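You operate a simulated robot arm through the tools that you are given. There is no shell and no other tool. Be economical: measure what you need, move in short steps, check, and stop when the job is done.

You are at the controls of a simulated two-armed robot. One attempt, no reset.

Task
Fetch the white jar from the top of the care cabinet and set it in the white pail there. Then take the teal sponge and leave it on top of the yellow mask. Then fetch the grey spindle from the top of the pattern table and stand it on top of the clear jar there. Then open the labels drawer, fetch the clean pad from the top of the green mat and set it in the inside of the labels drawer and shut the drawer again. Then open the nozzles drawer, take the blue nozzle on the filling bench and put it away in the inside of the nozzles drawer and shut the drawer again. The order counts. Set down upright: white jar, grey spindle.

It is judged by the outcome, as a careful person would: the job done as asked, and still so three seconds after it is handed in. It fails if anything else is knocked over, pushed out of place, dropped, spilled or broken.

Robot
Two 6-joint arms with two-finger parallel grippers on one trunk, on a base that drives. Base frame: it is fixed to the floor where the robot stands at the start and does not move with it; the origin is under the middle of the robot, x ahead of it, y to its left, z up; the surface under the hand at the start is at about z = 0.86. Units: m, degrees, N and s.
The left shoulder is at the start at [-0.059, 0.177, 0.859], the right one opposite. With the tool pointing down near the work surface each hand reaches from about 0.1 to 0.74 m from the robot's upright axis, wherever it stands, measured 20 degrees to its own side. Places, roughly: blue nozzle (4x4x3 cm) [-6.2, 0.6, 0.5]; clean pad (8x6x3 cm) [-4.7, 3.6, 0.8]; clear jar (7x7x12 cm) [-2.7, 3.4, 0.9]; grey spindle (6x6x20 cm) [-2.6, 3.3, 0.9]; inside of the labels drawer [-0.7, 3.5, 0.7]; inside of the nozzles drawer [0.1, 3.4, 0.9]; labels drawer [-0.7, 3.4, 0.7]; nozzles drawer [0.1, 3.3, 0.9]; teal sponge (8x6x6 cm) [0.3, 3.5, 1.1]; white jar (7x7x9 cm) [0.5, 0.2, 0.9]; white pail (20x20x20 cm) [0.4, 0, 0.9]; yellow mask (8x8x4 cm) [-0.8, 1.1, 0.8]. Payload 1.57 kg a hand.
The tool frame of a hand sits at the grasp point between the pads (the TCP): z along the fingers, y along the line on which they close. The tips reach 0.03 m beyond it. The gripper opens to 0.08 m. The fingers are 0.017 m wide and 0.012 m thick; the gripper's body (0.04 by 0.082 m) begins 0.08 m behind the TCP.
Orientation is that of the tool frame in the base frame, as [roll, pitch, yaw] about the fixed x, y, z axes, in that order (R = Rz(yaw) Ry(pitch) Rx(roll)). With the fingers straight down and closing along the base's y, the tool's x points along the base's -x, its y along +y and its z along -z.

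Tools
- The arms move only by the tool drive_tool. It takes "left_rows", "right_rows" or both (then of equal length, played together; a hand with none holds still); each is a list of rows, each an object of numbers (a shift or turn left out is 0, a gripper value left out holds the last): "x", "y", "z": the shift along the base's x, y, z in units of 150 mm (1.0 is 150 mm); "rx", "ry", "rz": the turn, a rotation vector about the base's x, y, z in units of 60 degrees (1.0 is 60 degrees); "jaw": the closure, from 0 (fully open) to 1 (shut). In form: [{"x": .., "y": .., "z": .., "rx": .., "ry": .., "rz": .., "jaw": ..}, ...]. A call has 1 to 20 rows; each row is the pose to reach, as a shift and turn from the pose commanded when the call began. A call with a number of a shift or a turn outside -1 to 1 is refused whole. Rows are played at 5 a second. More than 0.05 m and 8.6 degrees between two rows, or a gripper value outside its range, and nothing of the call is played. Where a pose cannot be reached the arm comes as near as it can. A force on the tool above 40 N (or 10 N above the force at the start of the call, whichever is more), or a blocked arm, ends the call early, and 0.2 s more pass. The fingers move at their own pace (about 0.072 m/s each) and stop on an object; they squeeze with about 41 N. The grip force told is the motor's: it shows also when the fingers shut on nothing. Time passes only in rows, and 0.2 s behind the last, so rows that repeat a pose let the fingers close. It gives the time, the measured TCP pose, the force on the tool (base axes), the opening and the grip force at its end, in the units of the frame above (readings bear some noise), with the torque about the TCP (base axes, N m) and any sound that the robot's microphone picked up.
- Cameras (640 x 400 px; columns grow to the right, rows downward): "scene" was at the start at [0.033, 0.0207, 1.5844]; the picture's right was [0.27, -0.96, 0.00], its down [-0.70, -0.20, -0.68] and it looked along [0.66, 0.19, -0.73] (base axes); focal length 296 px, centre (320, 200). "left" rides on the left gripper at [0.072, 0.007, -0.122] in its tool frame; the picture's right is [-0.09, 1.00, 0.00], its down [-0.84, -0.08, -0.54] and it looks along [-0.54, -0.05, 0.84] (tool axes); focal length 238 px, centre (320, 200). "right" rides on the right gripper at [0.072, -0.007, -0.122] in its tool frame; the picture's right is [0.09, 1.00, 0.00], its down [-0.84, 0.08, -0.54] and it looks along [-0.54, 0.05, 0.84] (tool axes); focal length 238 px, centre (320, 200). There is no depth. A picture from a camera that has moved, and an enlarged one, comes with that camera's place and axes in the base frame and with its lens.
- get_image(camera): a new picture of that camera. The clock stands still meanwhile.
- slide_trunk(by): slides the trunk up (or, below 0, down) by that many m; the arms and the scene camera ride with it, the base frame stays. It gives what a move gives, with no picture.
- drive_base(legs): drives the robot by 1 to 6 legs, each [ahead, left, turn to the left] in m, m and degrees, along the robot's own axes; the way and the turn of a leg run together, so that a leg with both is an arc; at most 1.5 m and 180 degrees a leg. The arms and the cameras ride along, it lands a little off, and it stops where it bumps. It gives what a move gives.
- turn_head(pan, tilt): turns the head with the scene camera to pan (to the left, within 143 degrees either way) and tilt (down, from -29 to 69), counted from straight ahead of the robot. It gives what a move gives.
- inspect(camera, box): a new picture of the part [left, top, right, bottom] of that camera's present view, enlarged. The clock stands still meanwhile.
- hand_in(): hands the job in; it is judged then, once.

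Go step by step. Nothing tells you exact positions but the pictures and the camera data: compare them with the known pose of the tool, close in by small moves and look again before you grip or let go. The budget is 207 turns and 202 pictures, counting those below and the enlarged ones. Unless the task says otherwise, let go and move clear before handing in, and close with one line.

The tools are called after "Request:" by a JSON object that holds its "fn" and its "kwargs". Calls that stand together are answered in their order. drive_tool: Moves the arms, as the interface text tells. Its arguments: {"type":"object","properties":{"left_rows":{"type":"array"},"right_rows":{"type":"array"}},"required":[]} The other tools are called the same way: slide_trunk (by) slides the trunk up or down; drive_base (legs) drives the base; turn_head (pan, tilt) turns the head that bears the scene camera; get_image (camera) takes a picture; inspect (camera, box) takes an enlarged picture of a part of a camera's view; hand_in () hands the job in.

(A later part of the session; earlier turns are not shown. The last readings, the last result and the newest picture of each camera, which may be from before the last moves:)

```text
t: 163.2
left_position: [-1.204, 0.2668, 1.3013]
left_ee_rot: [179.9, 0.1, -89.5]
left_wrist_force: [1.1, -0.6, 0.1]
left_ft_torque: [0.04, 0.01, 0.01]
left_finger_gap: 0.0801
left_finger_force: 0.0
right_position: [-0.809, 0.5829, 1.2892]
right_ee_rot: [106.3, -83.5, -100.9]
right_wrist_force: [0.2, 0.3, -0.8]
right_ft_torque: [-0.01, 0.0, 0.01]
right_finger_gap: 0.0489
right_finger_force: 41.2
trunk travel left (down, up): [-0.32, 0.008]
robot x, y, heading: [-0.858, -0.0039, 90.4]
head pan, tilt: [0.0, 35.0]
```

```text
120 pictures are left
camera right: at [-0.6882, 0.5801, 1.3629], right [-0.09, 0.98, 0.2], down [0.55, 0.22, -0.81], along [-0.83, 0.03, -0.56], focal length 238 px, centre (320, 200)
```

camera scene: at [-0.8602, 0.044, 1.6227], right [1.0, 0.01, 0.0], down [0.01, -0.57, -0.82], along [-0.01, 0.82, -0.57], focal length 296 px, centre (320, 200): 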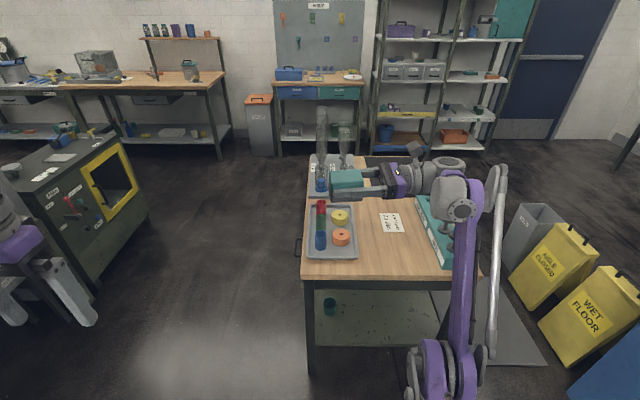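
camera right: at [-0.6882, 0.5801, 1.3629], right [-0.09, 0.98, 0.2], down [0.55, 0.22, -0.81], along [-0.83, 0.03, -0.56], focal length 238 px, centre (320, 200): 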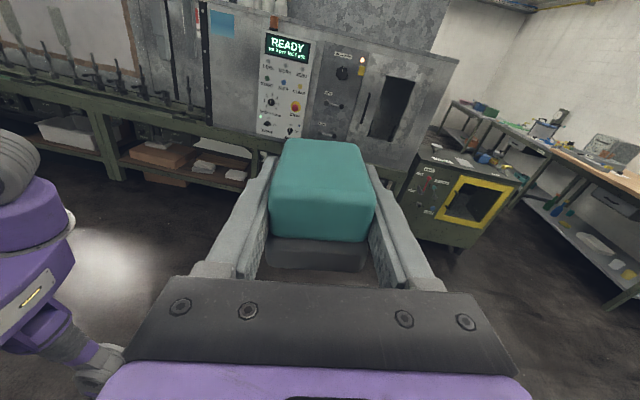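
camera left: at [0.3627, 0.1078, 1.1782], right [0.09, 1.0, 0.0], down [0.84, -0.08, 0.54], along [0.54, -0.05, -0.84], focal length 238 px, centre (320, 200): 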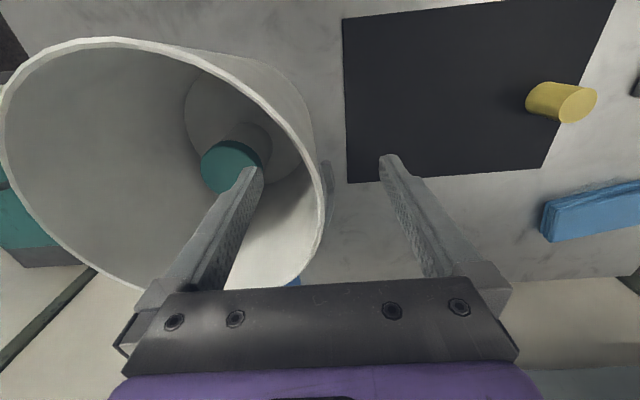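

The yellow mask sits in the tray beside the orange one. I'll drive 0.4 m ahead, level the hand's 6° roll, and look closely.

Request:
{"fn": "drive_base", "kwargs": {"legs": [[0.4, 0, -0.5]]}}

Request:
{"fn": "drive_tool", "kwargs": {"right_rows": [{"rx": -0.06}, {"rx": -0.11}, {"rx": -0.11}]}}

Request:
{"fn": "turn_head", "kwargs": {"pan": 0, "tilt": 50}}

Request:
{"fn": "get_image", "kwargs": {"camera": "scene"}}

Request:
{"fn": "get_image", "kwargs": {"camera": "right"}}

```text
t: 165.7
left_position: [-1.2015, 0.6641, 1.3003]
left_ee_rot: [179.9, -0.1, -90.1]
left_wrist_force: [-0.3, 0.6, 0.8]
left_ft_torque: [-0.02, 0.01, 0.0]
left_finger_gap: 0.0801
left_finger_force: 0.0
right_position: [-0.8019, 0.9767, 1.2889]
right_ee_rot: [106.3, -83.4, -101.8]
right_wrist_force: [-0.5, 0.0, -0.8]
right_ft_torque: [0.01, -0.02, -0.03]
right_finger_gap: 0.049
right_finger_force: 40.8
trunk travel left (down, up): [-0.32, 0.008]
robot x, y, heading: [-0.8595, 0.3934, 89.7]
head pan, tilt: [0.0, 35.0]
```

```text
t: 166.5
left_position: [-1.2012, 0.6664, 1.3019]
left_ee_rot: [-180.0, 0.0, -90.2]
left_wrist_force: [0.3, -0.5, 0.5]
left_ft_torque: [-0.02, 0.0, 0.02]
left_finger_gap: 0.0801
left_finger_force: 0.0
right_position: [-0.8025, 0.9777, 1.2905]
right_ee_rot: [-166.9, -88.7, 171.5]
right_wrist_force: [-0.2, -0.7, -0.6]
right_ft_torque: [-0.01, 0.0, 0.0]
right_finger_gap: 0.0493
right_finger_force: 40.7
trunk travel left (down, up): [-0.32, 0.008]
robot x, y, heading: [-0.8594, 0.3916, 89.9]
head pan, tilt: [0.0, 35.0]
```

```text
t: 167.3
left_position: [-1.201, 0.6659, 1.3012]
left_ee_rot: [-179.9, 0.0, -90.3]
left_wrist_force: [-0.3, 0.6, 0.4]
left_ft_torque: [-0.03, 0.0, 0.0]
left_finger_gap: 0.08
left_finger_force: 0.0
right_position: [-0.8021, 0.9765, 1.2894]
right_ee_rot: [-168.5, -88.6, 173.2]
right_wrist_force: [0.3, -0.3, -1.2]
right_ft_torque: [0.01, 0.02, 0.01]
right_finger_gap: 0.0491
right_finger_force: 40.5
trunk travel left (down, up): [-0.32, 0.008]
robot x, y, heading: [-0.8593, 0.3997, 90.1]
head pan, tilt: [0.0, 50.0]
```

```text
119 pictures are left
camera scene: at [-0.8605, 0.4276, 1.601], right [1.0, 0.0, 0.0], down [0.0, -0.77, -0.64], along [0.0, 0.64, -0.77], focal length 296 px, centre (320, 200)
```

scene: 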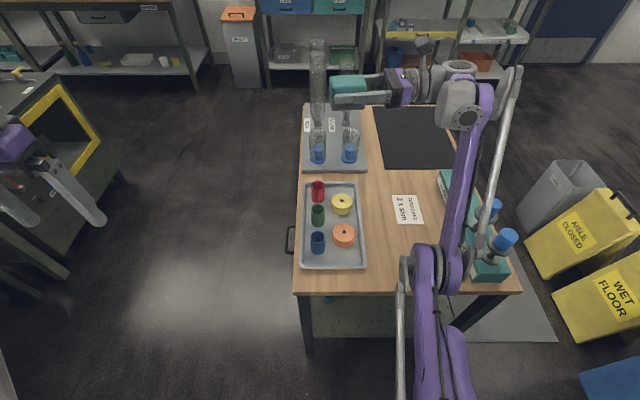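

```text
118 pictures are left
camera right: at [-0.6814, 0.9816, 1.3638], right [-0.08, 0.99, 0.09], down [0.55, 0.12, -0.82], along [-0.83, -0.02, -0.56], focal length 238 px, centre (320, 200)
```

right: 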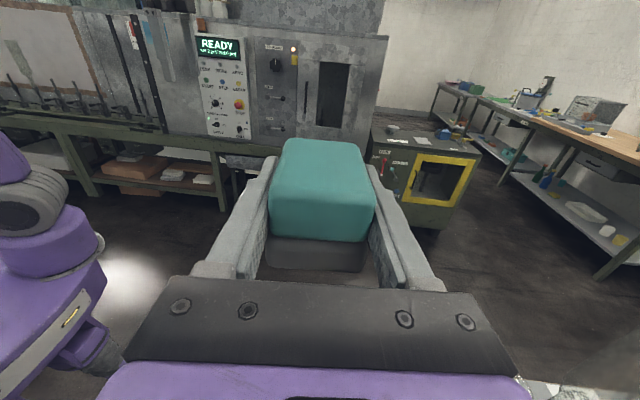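

The mask top is at about (-0.788, 1.042, 0.842), with the red and green cups 8 cm to its left. I'll bring the sponge above it and down to z≈1.05, adding an 8° nose-down tilt for wrist clearance.

Request:
{"fn": "drive_tool", "kwargs": {"right_rows": [{"x": 0.03, "y": 0.1, "z": -0.15, "ry": -0.03}, {"x": 0.06, "y": 0.2, "z": -0.3, "ry": -0.06}, {"x": 0.1, "y": 0.3, "z": -0.5, "ry": -0.09}, {"x": 0.127, "y": 0.4, "z": -0.7, "ry": -0.12}, {"x": 0.127, "y": 0.43, "z": -0.9, "ry": -0.13}, {"x": 0.127, "y": 0.43, "z": -1.0, "ry": -0.13}, {"x": 0.127, "y": 0.43, "z": -1.0, "ry": -0.13}]}}

Request:
{"fn": "get_image", "kwargs": {"camera": "scene"}}

Request:
{"fn": "get_image", "kwargs": {"camera": "right"}}

```text
t: 168.9
left_position: [-1.2008, 0.6656, 1.3008]
left_ee_rot: [-179.9, 0.1, -90.2]
left_wrist_force: [-0.9, 0.2, 0.2]
left_ft_torque: [-0.02, 0.02, -0.03]
left_finger_gap: 0.0798
left_finger_force: 0.0
right_position: [-0.7795, 1.0651, 1.1521]
right_ee_rot: [-174.2, -80.8, 179.0]
right_wrist_force: [0.1, 0.3, -0.9]
right_ft_torque: [0.02, 0.0, -0.04]
right_finger_gap: 0.0491
right_finger_force: 41.4
right hand out of reach, approached as far as the arm can: row 1, 2, 3, 4, 5, 6, 7
trunk travel left (down, up): [-0.32, 0.008]
robot x, y, heading: [-0.8571, 0.3951, 89.8]
head pan, tilt: [0.0, 50.0]
```

```text
117 pictures are left
camera scene: at [-0.8605, 0.4276, 1.601], right [1.0, 0.0, 0.0], down [0.0, -0.77, -0.64], along [0.0, 0.64, -0.77], focal length 296 px, centre (320, 200)
```

scene: 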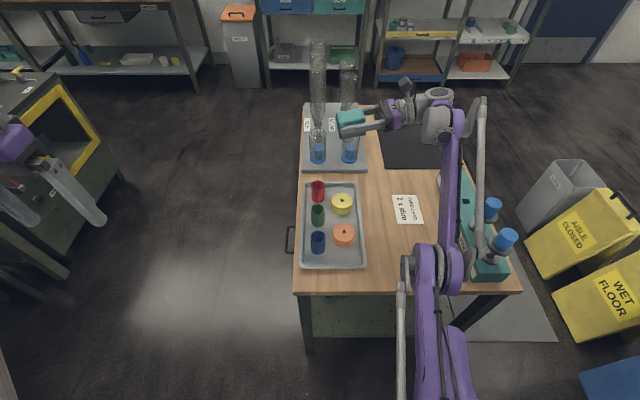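

```text
116 pictures are left
camera right: at [-0.6686, 1.0703, 1.2408], right [-0.09, 0.99, 0.08], down [0.66, 0.12, -0.74], along [-0.74, -0.02, -0.67], focal length 238 px, centre (320, 200)
```

right: 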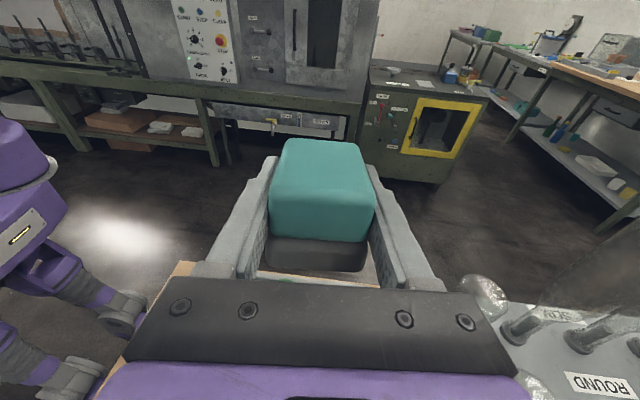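

Slight overshoot in y (1.065). I'll correct toward y 1.042 and go lower in steps, watching the glass flasks behind.

Request:
{"fn": "drive_tool", "kwargs": {"right_rows": [{"y": -0.1, "z": -0.1}, {"y": -0.15, "z": -0.25}, {"y": -0.15, "z": -0.4}, {"y": -0.15, "z": -0.55}, {"y": -0.15, "z": -0.7}, {"y": -0.15, "z": -0.8}, {"y": -0.15, "z": -0.8}]}}

Request:
{"fn": "get_image", "kwargs": {"camera": "scene"}}

Request:
{"fn": "get_image", "kwargs": {"camera": "right"}}

```text
t: 170.5
left_position: [-1.2017, 0.6654, 1.3024]
left_ee_rot: [-180.0, 0.1, -90.2]
left_wrist_force: [0.4, -0.1, 0.1]
left_ft_torque: [0.02, 0.02, -0.01]
left_finger_gap: 0.0801
left_finger_force: 0.0
right_position: [-0.7783, 1.0433, 1.0306]
right_ee_rot: [-174.4, -80.8, 179.0]
right_wrist_force: [0.3, -0.5, -1.6]
right_ft_torque: [-0.01, -0.01, 0.01]
right_finger_gap: 0.0491
right_finger_force: 41.3
right hand out of reach, approached as far as the arm can: row 1
trunk travel left (down, up): [-0.32, 0.008]
robot x, y, heading: [-0.859, 0.3919, 89.7]
head pan, tilt: [0.0, 50.0]
```

```text
115 pictures are left
camera scene: at [-0.8606, 0.4274, 1.601], right [1.0, 0.0, 0.0], down [0.0, -0.77, -0.64], along [0.0, 0.64, -0.77], focal length 296 px, centre (320, 200)
```

scene: 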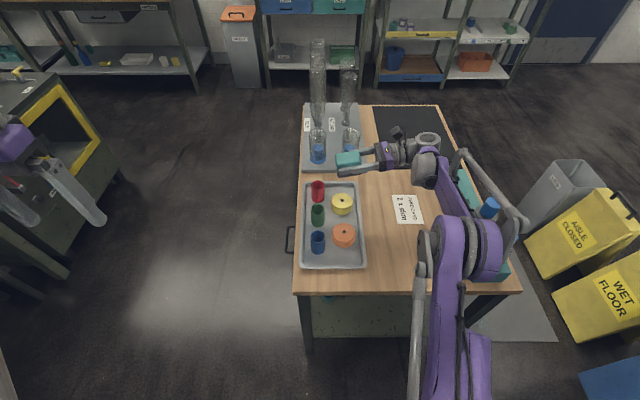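

```text
114 pictures are left
camera right: at [-0.6682, 1.0479, 1.1208], right [-0.09, 0.99, 0.08], down [0.66, 0.12, -0.74], along [-0.75, -0.02, -0.67], focal length 238 px, centre (320, 200)
```

right: 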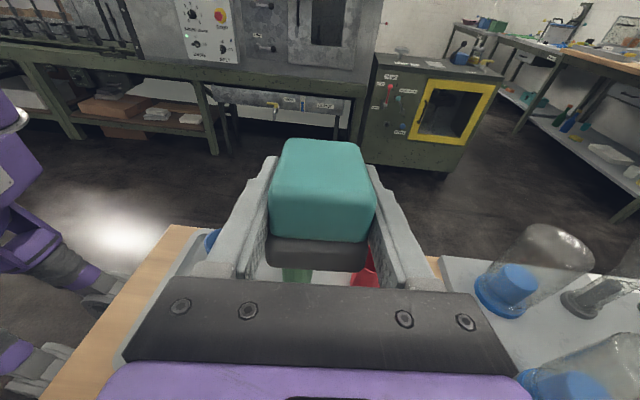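

Now at (-0.778, 1.043, 1.03), elbow well above the blue spools. Lower 9 cm more and check.

Request:
{"fn": "drive_tool", "kwargs": {"right_rows": [{"z": -0.12, "x": -0.02}, {"z": -0.25, "x": -0.04}, {"z": -0.38, "x": -0.04}, {"z": -0.5, "x": -0.04}, {"z": -0.6, "x": -0.04}, {"z": -0.6, "x": -0.04}]}}

Request:
{"fn": "get_image", "kwargs": {"camera": "scene"}}

Request:
{"fn": "get_image", "kwargs": {"camera": "right"}}

```text
t: 171.9
left_position: [-1.2018, 0.6655, 1.3]
left_ee_rot: [180.0, 0.1, -90.1]
left_wrist_force: [-0.9, 0.6, -0.4]
left_ft_torque: [0.02, 0.0, 0.01]
left_finger_gap: 0.0801
left_finger_force: 0.1
right_position: [-0.7863, 1.0435, 0.9421]
right_ee_rot: [-174.4, -81.0, 178.9]
right_wrist_force: [0.6, -0.2, 0.1]
right_ft_torque: [0.02, -0.05, 0.01]
right_finger_gap: 0.0494
right_finger_force: 41.5
trunk travel left (down, up): [-0.32, 0.008]
robot x, y, heading: [-0.8613, 0.3953, 89.6]
head pan, tilt: [0.0, 50.0]
```

```text
113 pictures are left
camera scene: at [-0.8605, 0.4275, 1.601], right [1.0, 0.0, 0.0], down [0.0, -0.77, -0.64], along [0.0, 0.64, -0.77], focal length 296 px, centre (320, 200)
```

scene: 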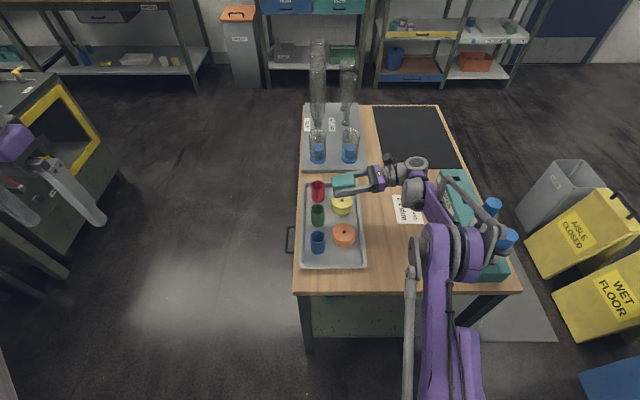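

```text
112 pictures are left
camera right: at [-0.6756, 1.0485, 1.0312], right [-0.09, 0.99, 0.08], down [0.66, 0.12, -0.74], along [-0.75, -0.02, -0.67], focal length 238 px, centre (320, 200)
```

right: 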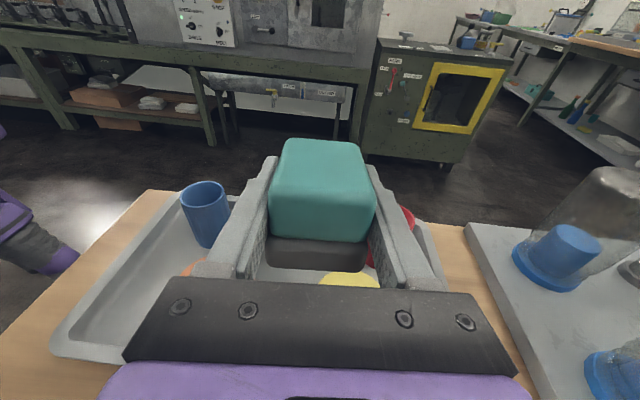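

Cross-checking the views, the mask is really at about (-0.787, 1.085) with its top near z 0.80. I'll shift 4 cm in y and lower to z≈0.87.

Request:
{"fn": "drive_tool", "kwargs": {"right_rows": [{"y": 0.1, "z": -0.05}, {"y": 0.2, "z": -0.15}, {"y": 0.28, "z": -0.25}, {"y": 0.28, "z": -0.38}, {"y": 0.28, "z": -0.47}, {"y": 0.28, "z": -0.47}]}}

Request:
{"fn": "get_image", "kwargs": {"camera": "right"}}

Request:
{"fn": "inspect", "kwargs": {"camera": "scene", "box": [280, 130, 520, 280]}}

```text
t: 173.3
left_position: [-1.2021, 0.6654, 1.3017]
left_ee_rot: [-180.0, -0.1, -90.3]
left_wrist_force: [0.7, -0.5, 0.1]
left_ft_torque: [-0.03, -0.01, 0.0]
left_finger_gap: 0.08
left_finger_force: 0.1
right_position: [-0.7861, 1.0734, 0.879]
right_ee_rot: [-174.4, -80.8, 178.9]
right_wrist_force: [0.0, 0.2, -0.5]
right_ft_torque: [0.01, 0.03, 0.02]
right_finger_gap: 0.0494
right_finger_force: 41.2
right hand out of reach, approached as far as the arm can: row 4, 5, 6
trunk travel left (down, up): [-0.32, 0.008]
robot x, y, heading: [-0.8613, 0.3957, 89.8]
head pan, tilt: [0.0, 50.0]
```

```text
111 pictures are left
camera right: at [-0.6764, 1.0782, 0.9671], right [-0.09, 0.99, 0.08], down [0.66, 0.12, -0.74], along [-0.74, -0.02, -0.67], focal length 238 px, centre (320, 200)
```

right: 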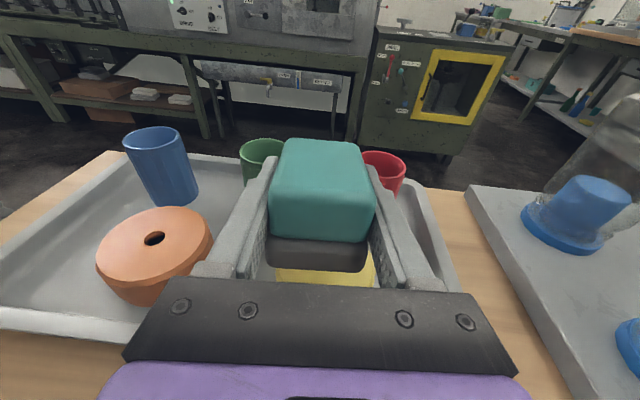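

```text
2.67 times, centred on (400, 205) of scene
camera zoom: at [-0.8605, 0.4277, 1.601], right [1.0, 0.0, 0.0], down [0.0, -0.77, -0.64], along [0.0, 0.64, -0.77], focal length 789 px, centre (107, 187)
```

zoom: 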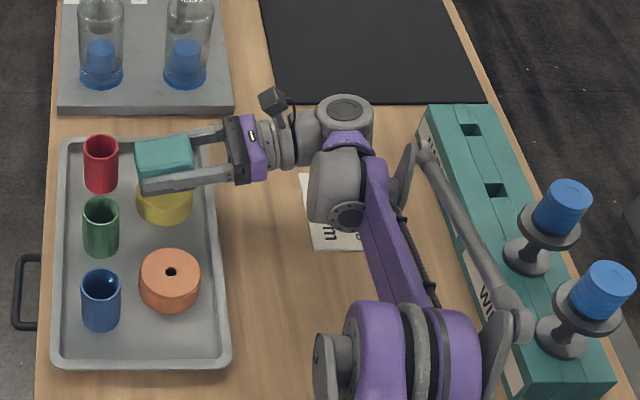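

Very clear view: the sponge hovers over the mask. I'm at the reach limit, so I'll drive 3 cm closer and take that back with the hand, aiming at y 1.085.

Request:
{"fn": "drive_base", "kwargs": {"legs": [[0.035, 0.0, 0]]}}

Request:
{"fn": "drive_tool", "kwargs": {"right_rows": [{"y": -0.08}, {"y": -0.16}, {"y": -0.2}, {"y": -0.2}]}}

Request:
{"fn": "get_image", "kwargs": {"camera": "right"}}

Request:
{"fn": "inspect", "kwargs": {"camera": "scene", "box": [280, 130, 520, 280]}}

```text
t: 174.1
left_position: [-1.201, 0.6955, 1.3001]
left_ee_rot: [180.0, 0.1, -90.3]
left_wrist_force: [-0.6, 0.6, -0.4]
left_ft_torque: [0.03, 0.02, -0.01]
left_finger_gap: 0.0799
left_finger_force: 0.0
right_position: [-0.7854, 1.1043, 0.8786]
right_ee_rot: [-174.8, -80.7, 179.1]
right_wrist_force: [-0.1, -0.3, 0.3]
right_ft_torque: [0.01, 0.0, 0.04]
right_finger_gap: 0.0493
right_finger_force: 41.3
trunk travel left (down, up): [-0.32, 0.008]
robot x, y, heading: [-0.8612, 0.4247, 89.4]
head pan, tilt: [0.0, 50.0]
```

```text
t: 175.1
left_position: [-1.2011, 0.6998, 1.3011]
left_ee_rot: [179.9, 0.1, -90.2]
left_wrist_force: [0.4, 0.0, 0.1]
left_ft_torque: [0.03, -0.03, -0.02]
left_finger_gap: 0.0801
left_finger_force: 0.1
right_position: [-0.7857, 1.0781, 0.8782]
right_ee_rot: [-174.5, -80.8, 179.0]
right_wrist_force: [-0.4, -0.4, 0.4]
right_ft_torque: [-0.01, 0.01, -0.02]
right_finger_gap: 0.0491
right_finger_force: 41.2
trunk travel left (down, up): [-0.32, 0.008]
robot x, y, heading: [-0.8589, 0.4289, 89.9]
head pan, tilt: [0.0, 50.0]
```

```text
109 pictures are left
camera right: at [-0.6764, 1.0811, 0.9671], right [-0.09, 0.99, 0.08], down [0.66, 0.12, -0.74], along [-0.74, -0.02, -0.67], focal length 238 px, centre (320, 200)
```

right: 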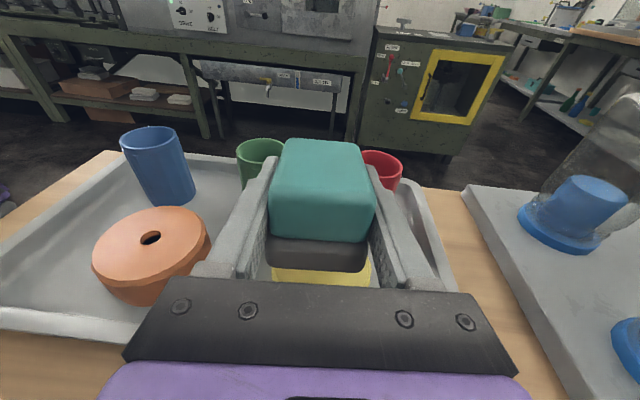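

```text
2.67 times, centred on (400, 205) of scene
camera zoom: at [-0.8603, 0.4605, 1.601], right [1.0, 0.0, 0.0], down [0.0, -0.77, -0.64], along [0.0, 0.64, -0.77], focal length 789 px, centre (107, 187)
```

zoom: 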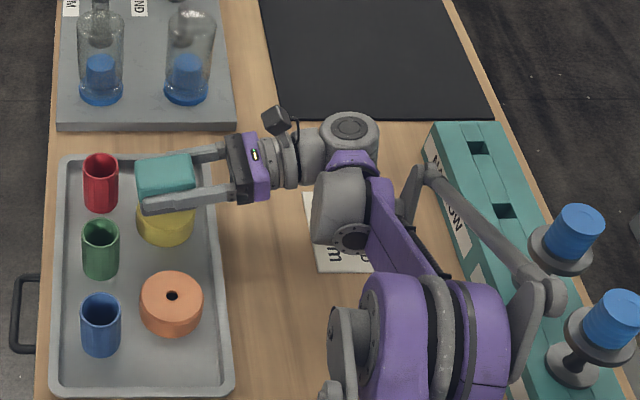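

Centred over the mask, elbow still high. Lower in small steps until it touches.

Request:
{"fn": "drive_tool", "kwargs": {"right_rows": [{"z": -0.06, "y": 0.03}, {"z": -0.12, "y": 0.04}, {"z": -0.18, "y": 0.04}, {"z": -0.22, "y": 0.04}, {"z": -0.22, "y": 0.04}]}}

Request:
{"fn": "get_image", "kwargs": {"camera": "right"}}

Request:
{"fn": "inspect", "kwargs": {"camera": "scene", "box": [280, 130, 520, 280]}}

```text
t: 176.2
left_position: [-1.2013, 0.6975, 1.3021]
left_ee_rot: [180.0, 0.0, -90.2]
left_wrist_force: [0.6, 1.0, -0.4]
left_ft_torque: [-0.01, -0.01, -0.03]
left_finger_gap: 0.0799
left_finger_force: 0.1
right_position: [-0.7867, 1.0843, 0.8526]
right_ee_rot: [-176.4, -81.8, -179.2]
right_wrist_force: [0.4, 0.6, 24.8]
right_ft_torque: [0.22, 0.79, -0.05]
right_finger_gap: 0.0492
right_finger_force: 41.3
trunk travel left (down, up): [-0.32, 0.008]
robot x, y, heading: [-0.8588, 0.4273, 89.5]
head pan, tilt: [0.0, 50.0]
stopped in row 5 (right hand): the force on the tool passed its limit at 42 N (the readings are from after the stop); the commanded pose is now the measured one
```

```text
107 pictures are left
camera right: at [-0.675, 1.087, 0.9398], right [-0.09, 0.99, 0.08], down [0.65, 0.12, -0.75], along [-0.76, -0.01, -0.65], focal length 238 px, centre (320, 200)
```

right: 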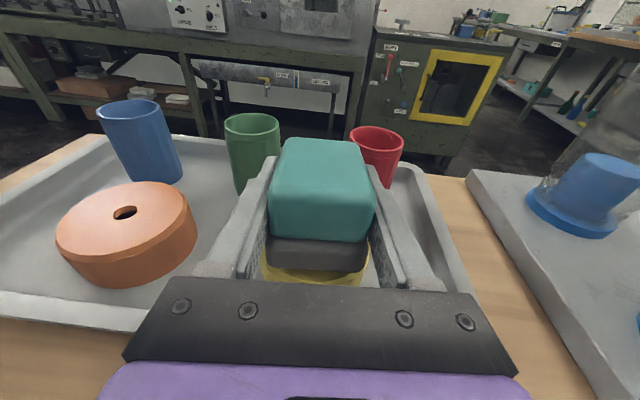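

```text
2.67 times, centred on (400, 205) of scene
camera zoom: at [-0.8602, 0.4585, 1.6011], right [1.0, 0.0, 0.0], down [0.0, -0.77, -0.64], along [0.0, 0.64, -0.77], focal length 789 px, centre (107, 187)
```

zoom: 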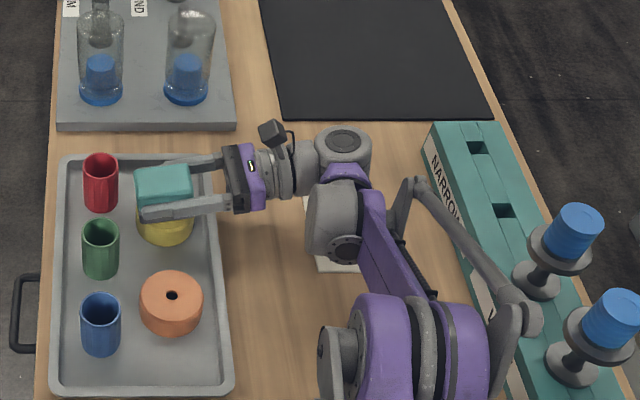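

Contact on the sponge's far edge, as expected from the tilt. I'll lift 4 mm, take out most of the tilt, and lower again gently.

Request:
{"fn": "drive_tool", "kwargs": {"right_rows": [{"z": 0.04}, {"z": 0.04, "ry": 0.05}, {"z": 0.04, "ry": 0.11}, {"z": 0.04, "ry": 0.12}, {"z": 0.02, "ry": 0.12}, {"z": 0.0, "ry": 0.12}]}}

Request:
{"fn": "inspect", "kwargs": {"camera": "scene", "box": [280, 130, 440, 230]}}

```text
t: 177.6
left_position: [-1.1999, 0.699, 1.3002]
left_ee_rot: [179.9, -0.1, -90.2]
left_wrist_force: [-0.6, 1.2, -0.2]
left_ft_torque: [-0.03, 0.02, -0.03]
left_finger_gap: 0.08
left_finger_force: 0.0
right_position: [-0.7869, 1.077, 0.8545]
right_ee_rot: [-173.7, -88.5, 178.2]
right_wrist_force: [0.0, 0.3, -0.6]
right_ft_torque: [0.04, 0.01, 0.02]
right_finger_gap: 0.0492
right_finger_force: 40.8
right hand out of reach, approached as far as the arm can: row 3, 4, 5, 6
trunk travel left (down, up): [-0.32, 0.008]
robot x, y, heading: [-0.8567, 0.4284, 89.6]
head pan, tilt: [0.0, 50.0]
```

```text
4.00 times, centred on (360, 180) of scene
camera zoom: at [-0.8603, 0.4608, 1.601], right [1.0, 0.0, 0.0], down [0.0, -0.77, -0.64], along [0.0, 0.64, -0.77], focal length 1184 px, centre (160, 280)
```

zoom: 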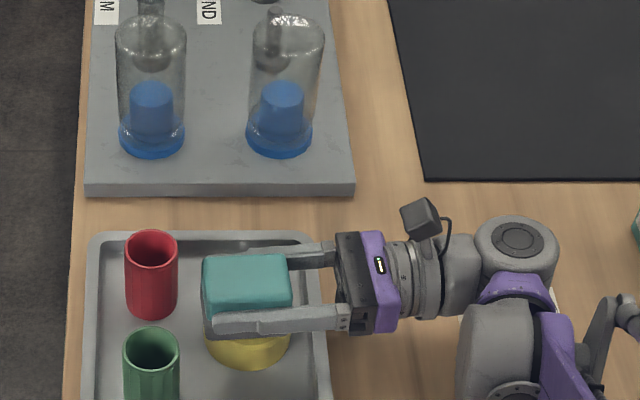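

Level now and 1 cm free. Lower until light contact.

Request:
{"fn": "drive_tool", "kwargs": {"right_rows": [{"z": -0.03}, {"z": -0.05}, {"z": -0.065}, {"z": -0.065}]}}

```text
t: 178.6
left_position: [-1.2017, 0.6975, 1.3014]
left_ee_rot: [-180.0, 0.1, -90.1]
left_wrist_force: [0.2, 1.0, -0.3]
left_ft_torque: [0.0, 0.02, -0.02]
left_finger_gap: 0.0802
left_finger_force: 0.1
right_position: [-0.7882, 1.073, 0.8487]
right_ee_rot: [-175.2, -88.5, 179.5]
right_wrist_force: [0.1, 2.0, 5.2]
right_ft_torque: [0.03, -0.22, 0.06]
right_finger_gap: 0.049
right_finger_force: 40.3
right hand out of reach, approached as far as the arm can: row 2, 3, 4
trunk travel left (down, up): [-0.32, 0.008]
robot x, y, heading: [-0.8555, 0.4309, 89.7]
head pan, tilt: [0.0, 50.0]
```

Request:
{"fn": "get_image", "kwargs": {"camera": "right"}}

```text
104 pictures are left
camera right: at [-0.667, 1.0766, 0.9232], right [-0.08, 0.99, 0.09], down [0.56, 0.12, -0.82], along [-0.83, -0.01, -0.56], focal length 238 px, centre (320, 200)
```

right: 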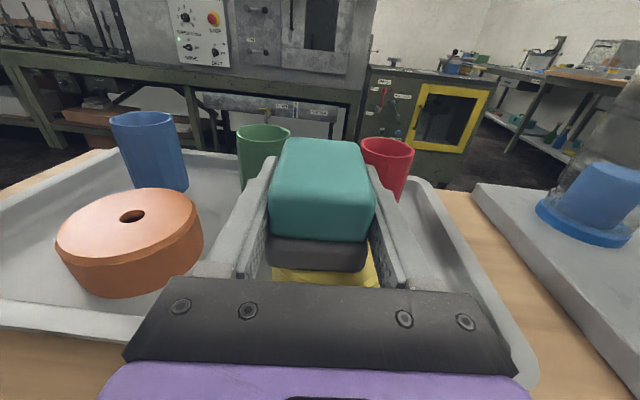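

Well centred on the mask. Open and draw the hand straight back to the right.

Request:
{"fn": "drive_tool", "kwargs": {"right_rows": [{"jaw": 0.3}, {"jaw": 0.15}, {"jaw": 0.15}, {"jaw": 0.05}, {"jaw": 0.05}]}}

Request:
{"fn": "get_image", "kwargs": {"camera": "right"}}

```text
t: 179.8
left_position: [-1.2009, 0.6997, 1.3009]
left_ee_rot: [-180.0, 0.0, -90.2]
left_wrist_force: [0.4, 0.4, -0.4]
left_ft_torque: [0.02, 0.01, -0.01]
left_finger_gap: 0.08
left_finger_force: 0.0
right_position: [-0.7895, 1.0737, 0.8491]
right_ee_rot: [-174.3, -88.5, 178.5]
right_wrist_force: [-0.2, 0.8, -0.5]
right_ft_torque: [0.01, 0.01, -0.01]
right_finger_gap: 0.076
right_finger_force: 0.0
trunk travel left (down, up): [-0.32, 0.008]
robot x, y, heading: [-0.8581, 0.43, 89.6]
head pan, tilt: [0.0, 50.0]
```

```text
103 pictures are left
camera right: at [-0.6671, 1.0766, 0.9227], right [-0.08, 0.99, 0.09], down [0.56, 0.12, -0.82], along [-0.83, -0.01, -0.56], focal length 238 px, centre (320, 200)
```

right: 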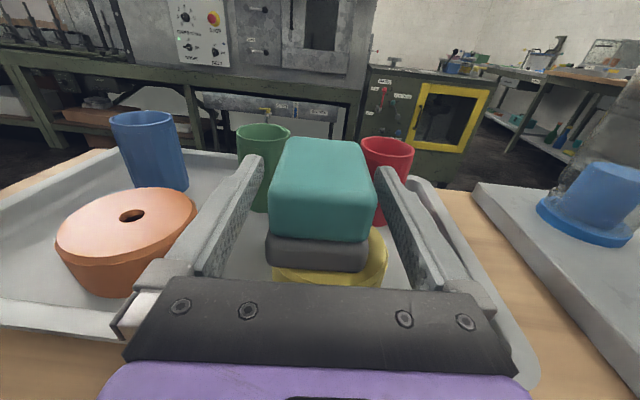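

The sponge sits squarely on the mask. Retreat 8 cm, then straight up.

Request:
{"fn": "drive_tool", "kwargs": {"right_rows": [{"x": 0.12, "y": 0.01, "jaw": 0}, {"x": 0.25, "y": 0.01, "jaw": 0}, {"x": 0.38, "y": 0.01}, {"x": 0.5, "y": 0.01}, {"x": 0.54, "z": 0.15}, {"x": 0.54, "z": 0.35}, {"x": 0.54, "z": 0.6}, {"x": 0.54, "z": 0.8}, {"x": 0.54, "z": 1.0}]}}

Request:
{"fn": "drive_tool", "kwargs": {"right_rows": [{"z": 0.3}, {"z": 0.6}, {"z": 0.8}, {"z": 0.8}]}}

Request:
{"fn": "get_image", "kwargs": {"camera": "scene"}}

```text
t: 181.8
left_position: [-1.2009, 0.6981, 1.3008]
left_ee_rot: [-179.9, 0.2, -90.3]
left_wrist_force: [0.4, 0.1, 0.4]
left_ft_torque: [-0.01, 0.02, 0.0]
left_finger_gap: 0.0801
left_finger_force: 0.0
right_position: [-0.7072, 1.075, 0.9991]
right_ee_rot: [-174.4, -88.6, 178.8]
right_wrist_force: [0.1, 0.2, -0.4]
right_ft_torque: [0.02, -0.01, 0.0]
right_finger_gap: 0.08
right_finger_force: 0.1
right hand out of reach, approached as far as the arm can: row 1, 2, 3, 4, 5
trunk travel left (down, up): [-0.32, 0.008]
robot x, y, heading: [-0.8602, 0.4294, 89.6]
head pan, tilt: [0.0, 50.0]
```

```text
t: 182.8
left_position: [-1.2015, 0.6979, 1.3005]
left_ee_rot: [-179.9, -0.1, -90.2]
left_wrist_force: [0.2, 0.3, 0.7]
left_ft_torque: [-0.01, 0.01, 0.01]
left_finger_gap: 0.0801
left_finger_force: 0.0
right_position: [-0.7064, 1.0724, 1.1183]
right_ee_rot: [-173.5, -88.6, 177.8]
right_wrist_force: [-0.6, 0.9, -1.0]
right_ft_torque: [-0.01, -0.01, 0.01]
right_finger_gap: 0.0801
right_finger_force: 0.1
trunk travel left (down, up): [-0.32, 0.008]
robot x, y, heading: [-0.8581, 0.4286, 89.5]
head pan, tilt: [0.0, 50.0]
```

```text
102 pictures are left
camera scene: at [-0.8603, 0.4609, 1.601], right [1.0, 0.0, 0.0], down [0.0, -0.77, -0.64], along [0.0, 0.64, -0.77], focal length 296 px, centre (320, 200)
```

scene: 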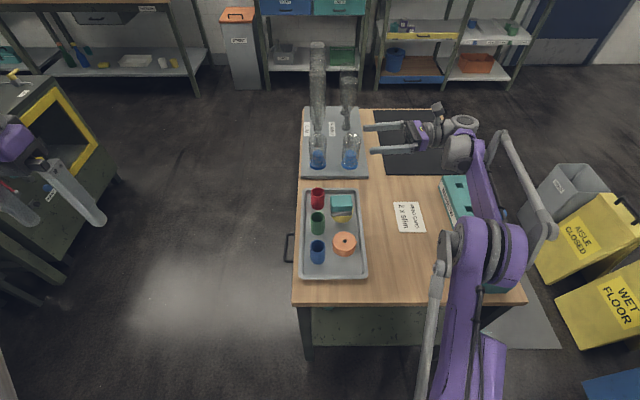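

Sponge placed. I'll raise the right hand, turn it back to pointing down, and then head for the pattern table by the north wall.

Request:
{"fn": "drive_tool", "kwargs": {"right_rows": [{"z": 0.3}, {"z": 0.6}, {"z": 0.9}, {"z": 1.0}, {"z": 1.0, "ry": -0.14}, {"z": 1.0, "ry": -0.28}, {"z": 1.0, "ry": -0.42}, {"z": 1.0, "ry": -0.56}, {"z": 1.0, "ry": -0.7}, {"z": 1.0, "ry": -0.84}, {"z": 1.0, "ry": -0.98}]}}

Request:
{"fn": "drive_tool", "kwargs": {"right_rows": [{"ry": -0.14, "y": -0.15}, {"ry": -0.28, "y": -0.3}, {"ry": -0.42, "y": -0.5}, {"ry": -0.5, "y": -0.7}, {"ry": -0.5, "y": -0.9}]}}

Request:
{"fn": "drive_tool", "kwargs": {"right_rows": [{"rz": 0.14, "y": -0.15}, {"rz": 0.28, "y": -0.3}, {"rz": 0.42, "y": -0.5}, {"rz": 0.56, "y": -0.7}, {"rz": 0.7, "y": -0.9}, {"rz": 0.84, "y": -1.0}, {"rz": 0.98, "y": -1.0}]}}

Request:
{"fn": "drive_tool", "kwargs": {"right_rows": [{"rz": 0.14, "x": 0.2}, {"rz": 0.28, "x": 0.4}, {"rz": 0.42, "x": 0.6}, {"rz": 0.51, "x": 0.7}, {"rz": 0.51, "x": 0.7}]}}

```text
t: 185.2
left_position: [-1.2017, 0.6992, 1.3009]
left_ee_rot: [-180.0, 0.0, -90.3]
left_wrist_force: [0.2, -0.9, 0.1]
left_ft_torque: [-0.04, -0.01, -0.01]
left_finger_gap: 0.0802
left_finger_force: 0.1
right_position: [-0.719, 0.9888, 1.215]
right_ee_rot: [-175.4, -32.8, 179.9]
right_wrist_force: [0.4, 0.9, 0.1]
right_ft_torque: [0.02, 0.02, -0.01]
right_finger_gap: 0.0802
right_finger_force: 0.0
right hand out of reach, approached as far as the arm can: row 5, 6, 7, 8, 9, 10, 11
trunk travel left (down, up): [-0.32, 0.008]
robot x, y, heading: [-0.8593, 0.424, 89.8]
head pan, tilt: [0.0, 50.0]
```

```text
t: 186.4
left_position: [-1.2003, 0.6987, 1.3014]
left_ee_rot: [-180.0, 0.0, -90.1]
left_wrist_force: [-0.5, 0.3, -0.2]
left_ft_torque: [-0.02, 0.01, 0.01]
left_finger_gap: 0.0803
left_finger_force: 0.0
right_position: [-0.7254, 0.9467, 1.2589]
right_ee_rot: [-175.4, -2.8, 179.9]
right_wrist_force: [0.2, 0.4, 0.0]
right_ft_torque: [-0.02, 0.0, 0.0]
right_finger_gap: 0.0798
right_finger_force: 0.1
right hand out of reach, approached as far as the arm can: row 1, 2, 3, 4, 5
trunk travel left (down, up): [-0.32, 0.008]
robot x, y, heading: [-0.8594, 0.4298, 89.5]
head pan, tilt: [0.0, 50.0]
```

```text
t: 188.0
left_position: [-1.2005, 0.6986, 1.302]
left_ee_rot: [-180.0, 0.0, -90.2]
left_wrist_force: [-0.4, 0.4, 0.7]
left_ft_torque: [0.0, 0.02, 0.0]
left_finger_gap: 0.0801
left_finger_force: 0.1
right_position: [-0.7412, 0.8973, 1.3162]
right_ee_rot: [-175.5, -2.9, -121.0]
right_wrist_force: [0.2, -0.6, 0.1]
right_ft_torque: [-0.03, 0.02, 0.03]
right_finger_gap: 0.0798
right_finger_force: 0.0
right hand out of reach, approached as far as the arm can: row 1, 2, 3, 4, 5, 6, 7
trunk travel left (down, up): [-0.32, 0.008]
robot x, y, heading: [-0.8551, 0.4255, 89.8]
head pan, tilt: [0.0, 50.0]
```

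```text
t: 189.2
left_position: [-1.202, 0.6978, 1.3019]
left_ee_rot: [179.9, 0.1, -90.2]
left_wrist_force: [0.2, -0.4, 0.3]
left_ft_torque: [0.02, -0.04, -0.01]
left_finger_gap: 0.08
left_finger_force: 0.1
right_position: [-0.6346, 0.8993, 1.3249]
right_ee_rot: [-175.5, -2.9, -90.7]
right_wrist_force: [0.0, -0.9, -0.3]
right_ft_torque: [0.0, 0.01, 0.02]
right_finger_gap: 0.08
right_finger_force: 0.0
right hand out of reach, approached as far as the arm can: row 2, 3, 4, 5
trunk travel left (down, up): [-0.32, 0.008]
robot x, y, heading: [-0.8583, 0.4248, 90.0]
head pan, tilt: [0.0, 50.0]
```

Hand restored. Drive back, left to x≈-1.55, and then north.

Request:
{"fn": "drive_base", "kwargs": {"legs": [[-0.35, 0, 0], [0, 0.7, 0]]}}

Request:
{"fn": "drive_base", "kwargs": {"legs": [[1.2, 0, 0]]}}

Request:
{"fn": "drive_base", "kwargs": {"legs": [[1.2, 0, 0]]}}

Request:
{"fn": "turn_head", "kwargs": {"pan": 40, "tilt": 30}}

Request:
{"fn": "get_image", "kwargs": {"camera": "scene"}}

```text
t: 197.7
left_position: [-1.9092, 0.3482, 1.3015]
left_ee_rot: [-180.0, 0.0, -90.1]
left_wrist_force: [0.5, 0.2, -0.3]
left_ft_torque: [0.03, 0.0, -0.01]
left_finger_gap: 0.0798
left_finger_force: 0.0
right_position: [-1.3438, 0.5528, 1.3257]
right_ee_rot: [-175.5, -2.8, -90.5]
right_wrist_force: [0.2, 0.1, -0.4]
right_ft_torque: [0.04, -0.01, 0.02]
right_finger_gap: 0.08
right_finger_force: 0.1
trunk travel left (down, up): [-0.32, 0.008]
robot x, y, heading: [-1.568, 0.0786, 90.1]
head pan, tilt: [0.0, 50.0]
```

```text
t: 203.9
left_position: [-1.9238, 1.5672, 1.3017]
left_ee_rot: [180.0, 0.0, -88.9]
left_wrist_force: [-0.1, -0.5, -0.6]
left_ft_torque: [0.04, 0.01, 0.02]
left_finger_gap: 0.08
left_finger_force: 0.0
right_position: [-1.3622, 1.7828, 1.325]
right_ee_rot: [-175.5, -2.9, -89.4]
right_wrist_force: [0.5, -0.1, 0.0]
right_ft_torque: [-0.01, 0.0, -0.02]
right_finger_gap: 0.0799
right_finger_force: 0.0
trunk travel left (down, up): [-0.32, 0.008]
robot x, y, heading: [-1.575, 1.3044, 91.1]
head pan, tilt: [0.0, 50.0]
```

```text
t: 210.0
left_position: [-1.9258, 2.7784, 1.3008]
left_ee_rot: [180.0, 0.0, -90.3]
left_wrist_force: [-0.5, -0.5, 0.1]
left_ft_torque: [0.01, 0.01, 0.02]
left_finger_gap: 0.08
left_finger_force: 0.1
right_position: [-1.36, 2.9812, 1.3248]
right_ee_rot: [-175.5, -2.9, -90.7]
right_wrist_force: [-0.4, -0.4, -0.4]
right_ft_torque: [-0.02, 0.04, 0.01]
right_finger_gap: 0.0799
right_finger_force: 0.0
trunk travel left (down, up): [-0.32, 0.008]
robot x, y, heading: [-1.5793, 2.5049, 89.8]
head pan, tilt: [0.0, 50.0]
```

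```text
t: 211.1
left_position: [-1.9256, 2.7785, 1.3005]
left_ee_rot: [-180.0, 0.0, -90.2]
left_wrist_force: [0.4, -0.6, 0.3]
left_ft_torque: [-0.01, 0.02, 0.0]
left_finger_gap: 0.0802
left_finger_force: 0.0
right_position: [-1.3588, 2.9807, 1.3251]
right_ee_rot: [-175.5, -2.9, -90.7]
right_wrist_force: [1.2, -0.5, -2.1]
right_ft_torque: [0.02, 0.0, 0.0]
right_finger_gap: 0.08
right_finger_force: 0.0
trunk travel left (down, up): [-0.32, 0.008]
robot x, y, heading: [-1.5817, 2.5059, 89.6]
head pan, tilt: [40.0, 30.0]
```

```text
101 pictures are left
camera scene: at [-1.6431, 2.5339, 1.6305], right [0.77, 0.64, 0.0], down [0.32, -0.39, -0.87], along [-0.55, 0.67, -0.5], focal length 296 px, centre (320, 200)
```

scene: 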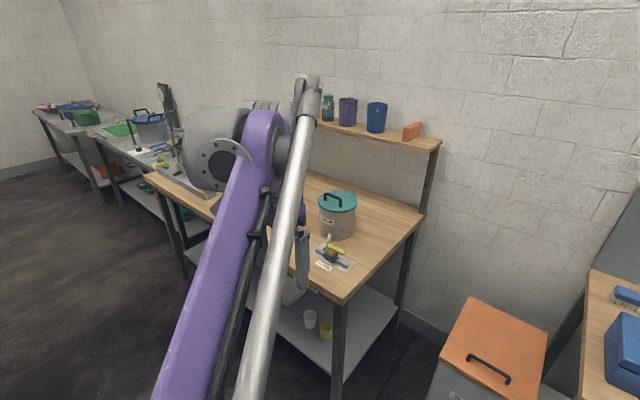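

The pattern table's front edge is at about y 3.1. I'll slide left 0.85 m along it and look.

Request:
{"fn": "drive_base", "kwargs": {"legs": [[0.03, 0.85, 0]]}}

Request:
{"fn": "turn_head", "kwargs": {"pan": 0, "tilt": 40}}

Request:
{"fn": "get_image", "kwargs": {"camera": "scene"}}

Request:
{"fn": "get_image", "kwargs": {"camera": "left"}}

Request:
{"fn": "get_image", "kwargs": {"camera": "right"}}

```text
t: 218.9
left_position: [-2.7737, 2.8152, 1.3023]
left_ee_rot: [-179.9, 0.0, -90.3]
left_wrist_force: [-0.2, -0.9, 0.1]
left_ft_torque: [0.01, 0.0, 0.01]
left_finger_gap: 0.0798
left_finger_force: 0.1
right_position: [-2.2079, 3.0159, 1.3249]
right_ee_rot: [-175.5, -2.9, -90.7]
right_wrist_force: [-0.4, -0.1, 0.4]
right_ft_torque: [0.02, 0.02, -0.02]
right_finger_gap: 0.0797
right_finger_force: 0.0
trunk travel left (down, up): [-0.32, 0.008]
robot x, y, heading: [-2.4363, 2.5428, 89.7]
head pan, tilt: [40.0, 30.0]
```

```text
t: 219.9
left_position: [-2.7737, 2.8137, 1.3017]
left_ee_rot: [-180.0, 0.0, -90.2]
left_wrist_force: [0.0, -0.2, 0.0]
left_ft_torque: [0.01, 0.06, 0.0]
left_finger_gap: 0.0799
left_finger_force: 0.1
right_position: [-2.2074, 3.0159, 1.3253]
right_ee_rot: [-175.5, -2.9, -90.8]
right_wrist_force: [0.1, -0.8, 0.0]
right_ft_torque: [0.01, 0.01, -0.03]
right_finger_gap: 0.0798
right_finger_force: 0.1
trunk travel left (down, up): [-0.32, 0.008]
robot x, y, heading: [-2.428, 2.5423, 89.4]
head pan, tilt: [0.0, 40.0]
```

```text
100 pictures are left
camera scene: at [-2.4335, 2.584, 1.6152], right [1.0, 0.0, 0.0], down [0.0, -0.64, -0.77], along [0.0, 0.77, -0.64], focal length 296 px, centre (320, 200)
```

scene: 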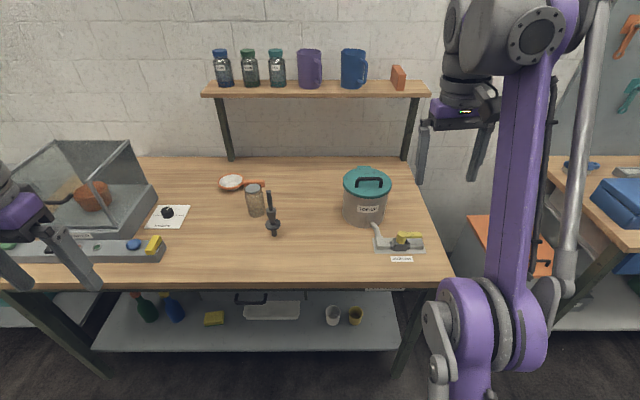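

```text
99 pictures are left
camera left: at [-2.7814, 2.7425, 1.4235], right [-1.0, 0.1, 0.0], down [0.08, 0.84, 0.54], along [0.05, 0.54, -0.84], focal length 238 px, centre (320, 200)
```

left: 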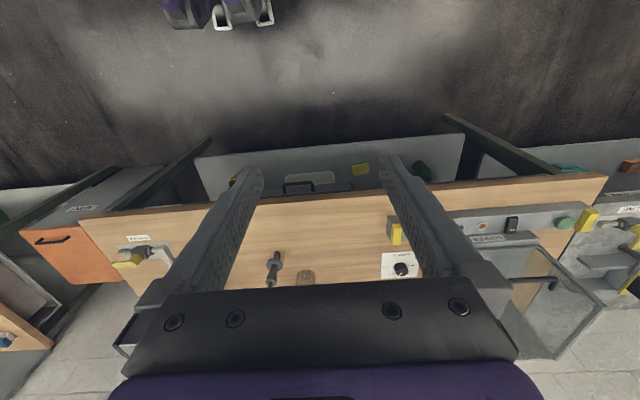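

```text
98 pictures are left
camera right: at [-2.2103, 2.9514, 1.4496], right [-0.99, -0.08, -0.07], down [-0.11, 0.86, 0.49], along [0.02, 0.5, -0.87], focal length 238 px, centre (320, 200)
```

right: 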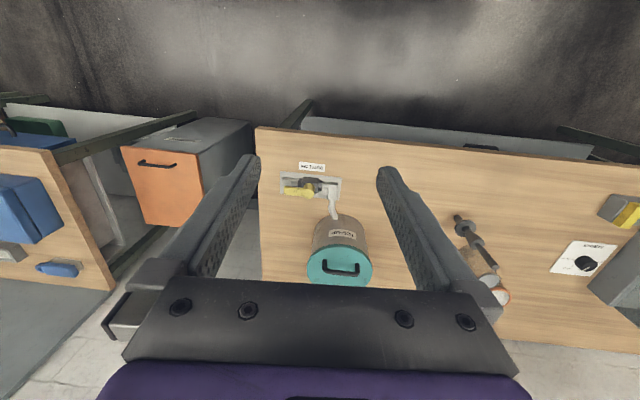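

Spindle and clear jar are visible in mid-table. Zoom in on them.

Request:
{"fn": "inspect", "kwargs": {"camera": "scene", "box": [220, 165, 320, 250]}}

```text
4.71 times, centred on (270, 208) of scene
camera zoom: at [-2.4335, 2.584, 1.6152], right [1.0, 0.0, 0.0], down [0.0, -0.64, -0.77], along [0.0, 0.77, -0.64], focal length 1393 px, centre (555, 165)
```

zoom: 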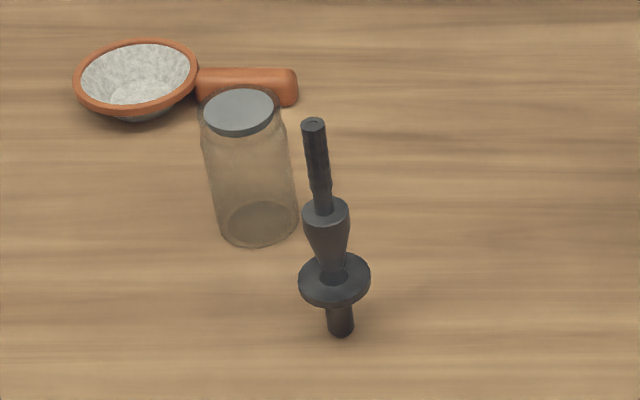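

Spindle at about (-2.598, 3.328), jar at (-2.680, 3.451) with lid top near z 0.95, table near z 0.83. I'll move closer and further left for the left hand.

Request:
{"fn": "drive_base", "kwargs": {"legs": [[0.22, 0.17, 0.5]]}}

Request:
{"fn": "turn_head", "kwargs": {"pan": 0, "tilt": 48}}

Request:
{"fn": "get_image", "kwargs": {"camera": "scene"}}

Request:
{"fn": "get_image", "kwargs": {"camera": "left"}}

```text
t: 222.1
left_position: [-2.9437, 3.0382, 1.3017]
left_ee_rot: [179.9, 0.0, -90.1]
left_wrist_force: [0.8, 0.5, 0.1]
left_ft_torque: [-0.01, -0.04, 0.01]
left_finger_gap: 0.0799
left_finger_force: 0.1
right_position: [-2.3776, 3.2426, 1.3248]
right_ee_rot: [-175.5, -2.9, -90.7]
right_wrist_force: [0.1, 0.6, -0.5]
right_ft_torque: [-0.01, 0.03, 0.02]
right_finger_gap: 0.0799
right_finger_force: 0.0
trunk travel left (down, up): [-0.32, 0.008]
robot x, y, heading: [-2.6032, 2.7679, 89.8]
head pan, tilt: [0.0, 40.0]
```

```text
t: 222.8
left_position: [-2.9447, 3.0392, 1.3016]
left_ee_rot: [-180.0, 0.1, -90.1]
left_wrist_force: [0.7, 0.0, -0.4]
left_ft_torque: [-0.01, -0.01, 0.0]
left_finger_gap: 0.0801
left_finger_force: 0.1
right_position: [-2.3786, 3.2437, 1.325]
right_ee_rot: [-175.5, -3.0, -90.7]
right_wrist_force: [0.3, 0.1, 0.8]
right_ft_torque: [0.02, -0.01, 0.02]
right_finger_gap: 0.0803
right_finger_force: 0.2
trunk travel left (down, up): [-0.32, 0.008]
robot x, y, heading: [-2.6016, 2.7706, 90.1]
head pan, tilt: [0.0, 48.0]
```

```text
96 pictures are left
camera scene: at [-2.6034, 2.804, 1.6038], right [1.0, 0.0, 0.0], down [0.0, -0.74, -0.67], along [0.0, 0.67, -0.74], focal length 296 px, centre (320, 200)
```

scene: 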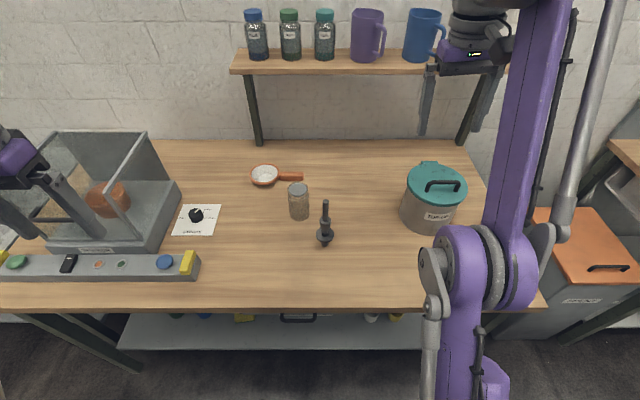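

```text
95 pictures are left
camera left: at [-2.9517, 2.9675, 1.4234], right [-1.0, 0.09, 0.0], down [0.08, 0.84, 0.54], along [0.05, 0.54, -0.84], focal length 238 px, centre (320, 200)
```

left: 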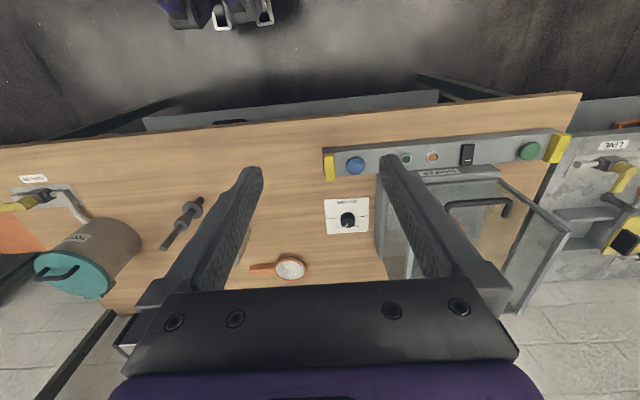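

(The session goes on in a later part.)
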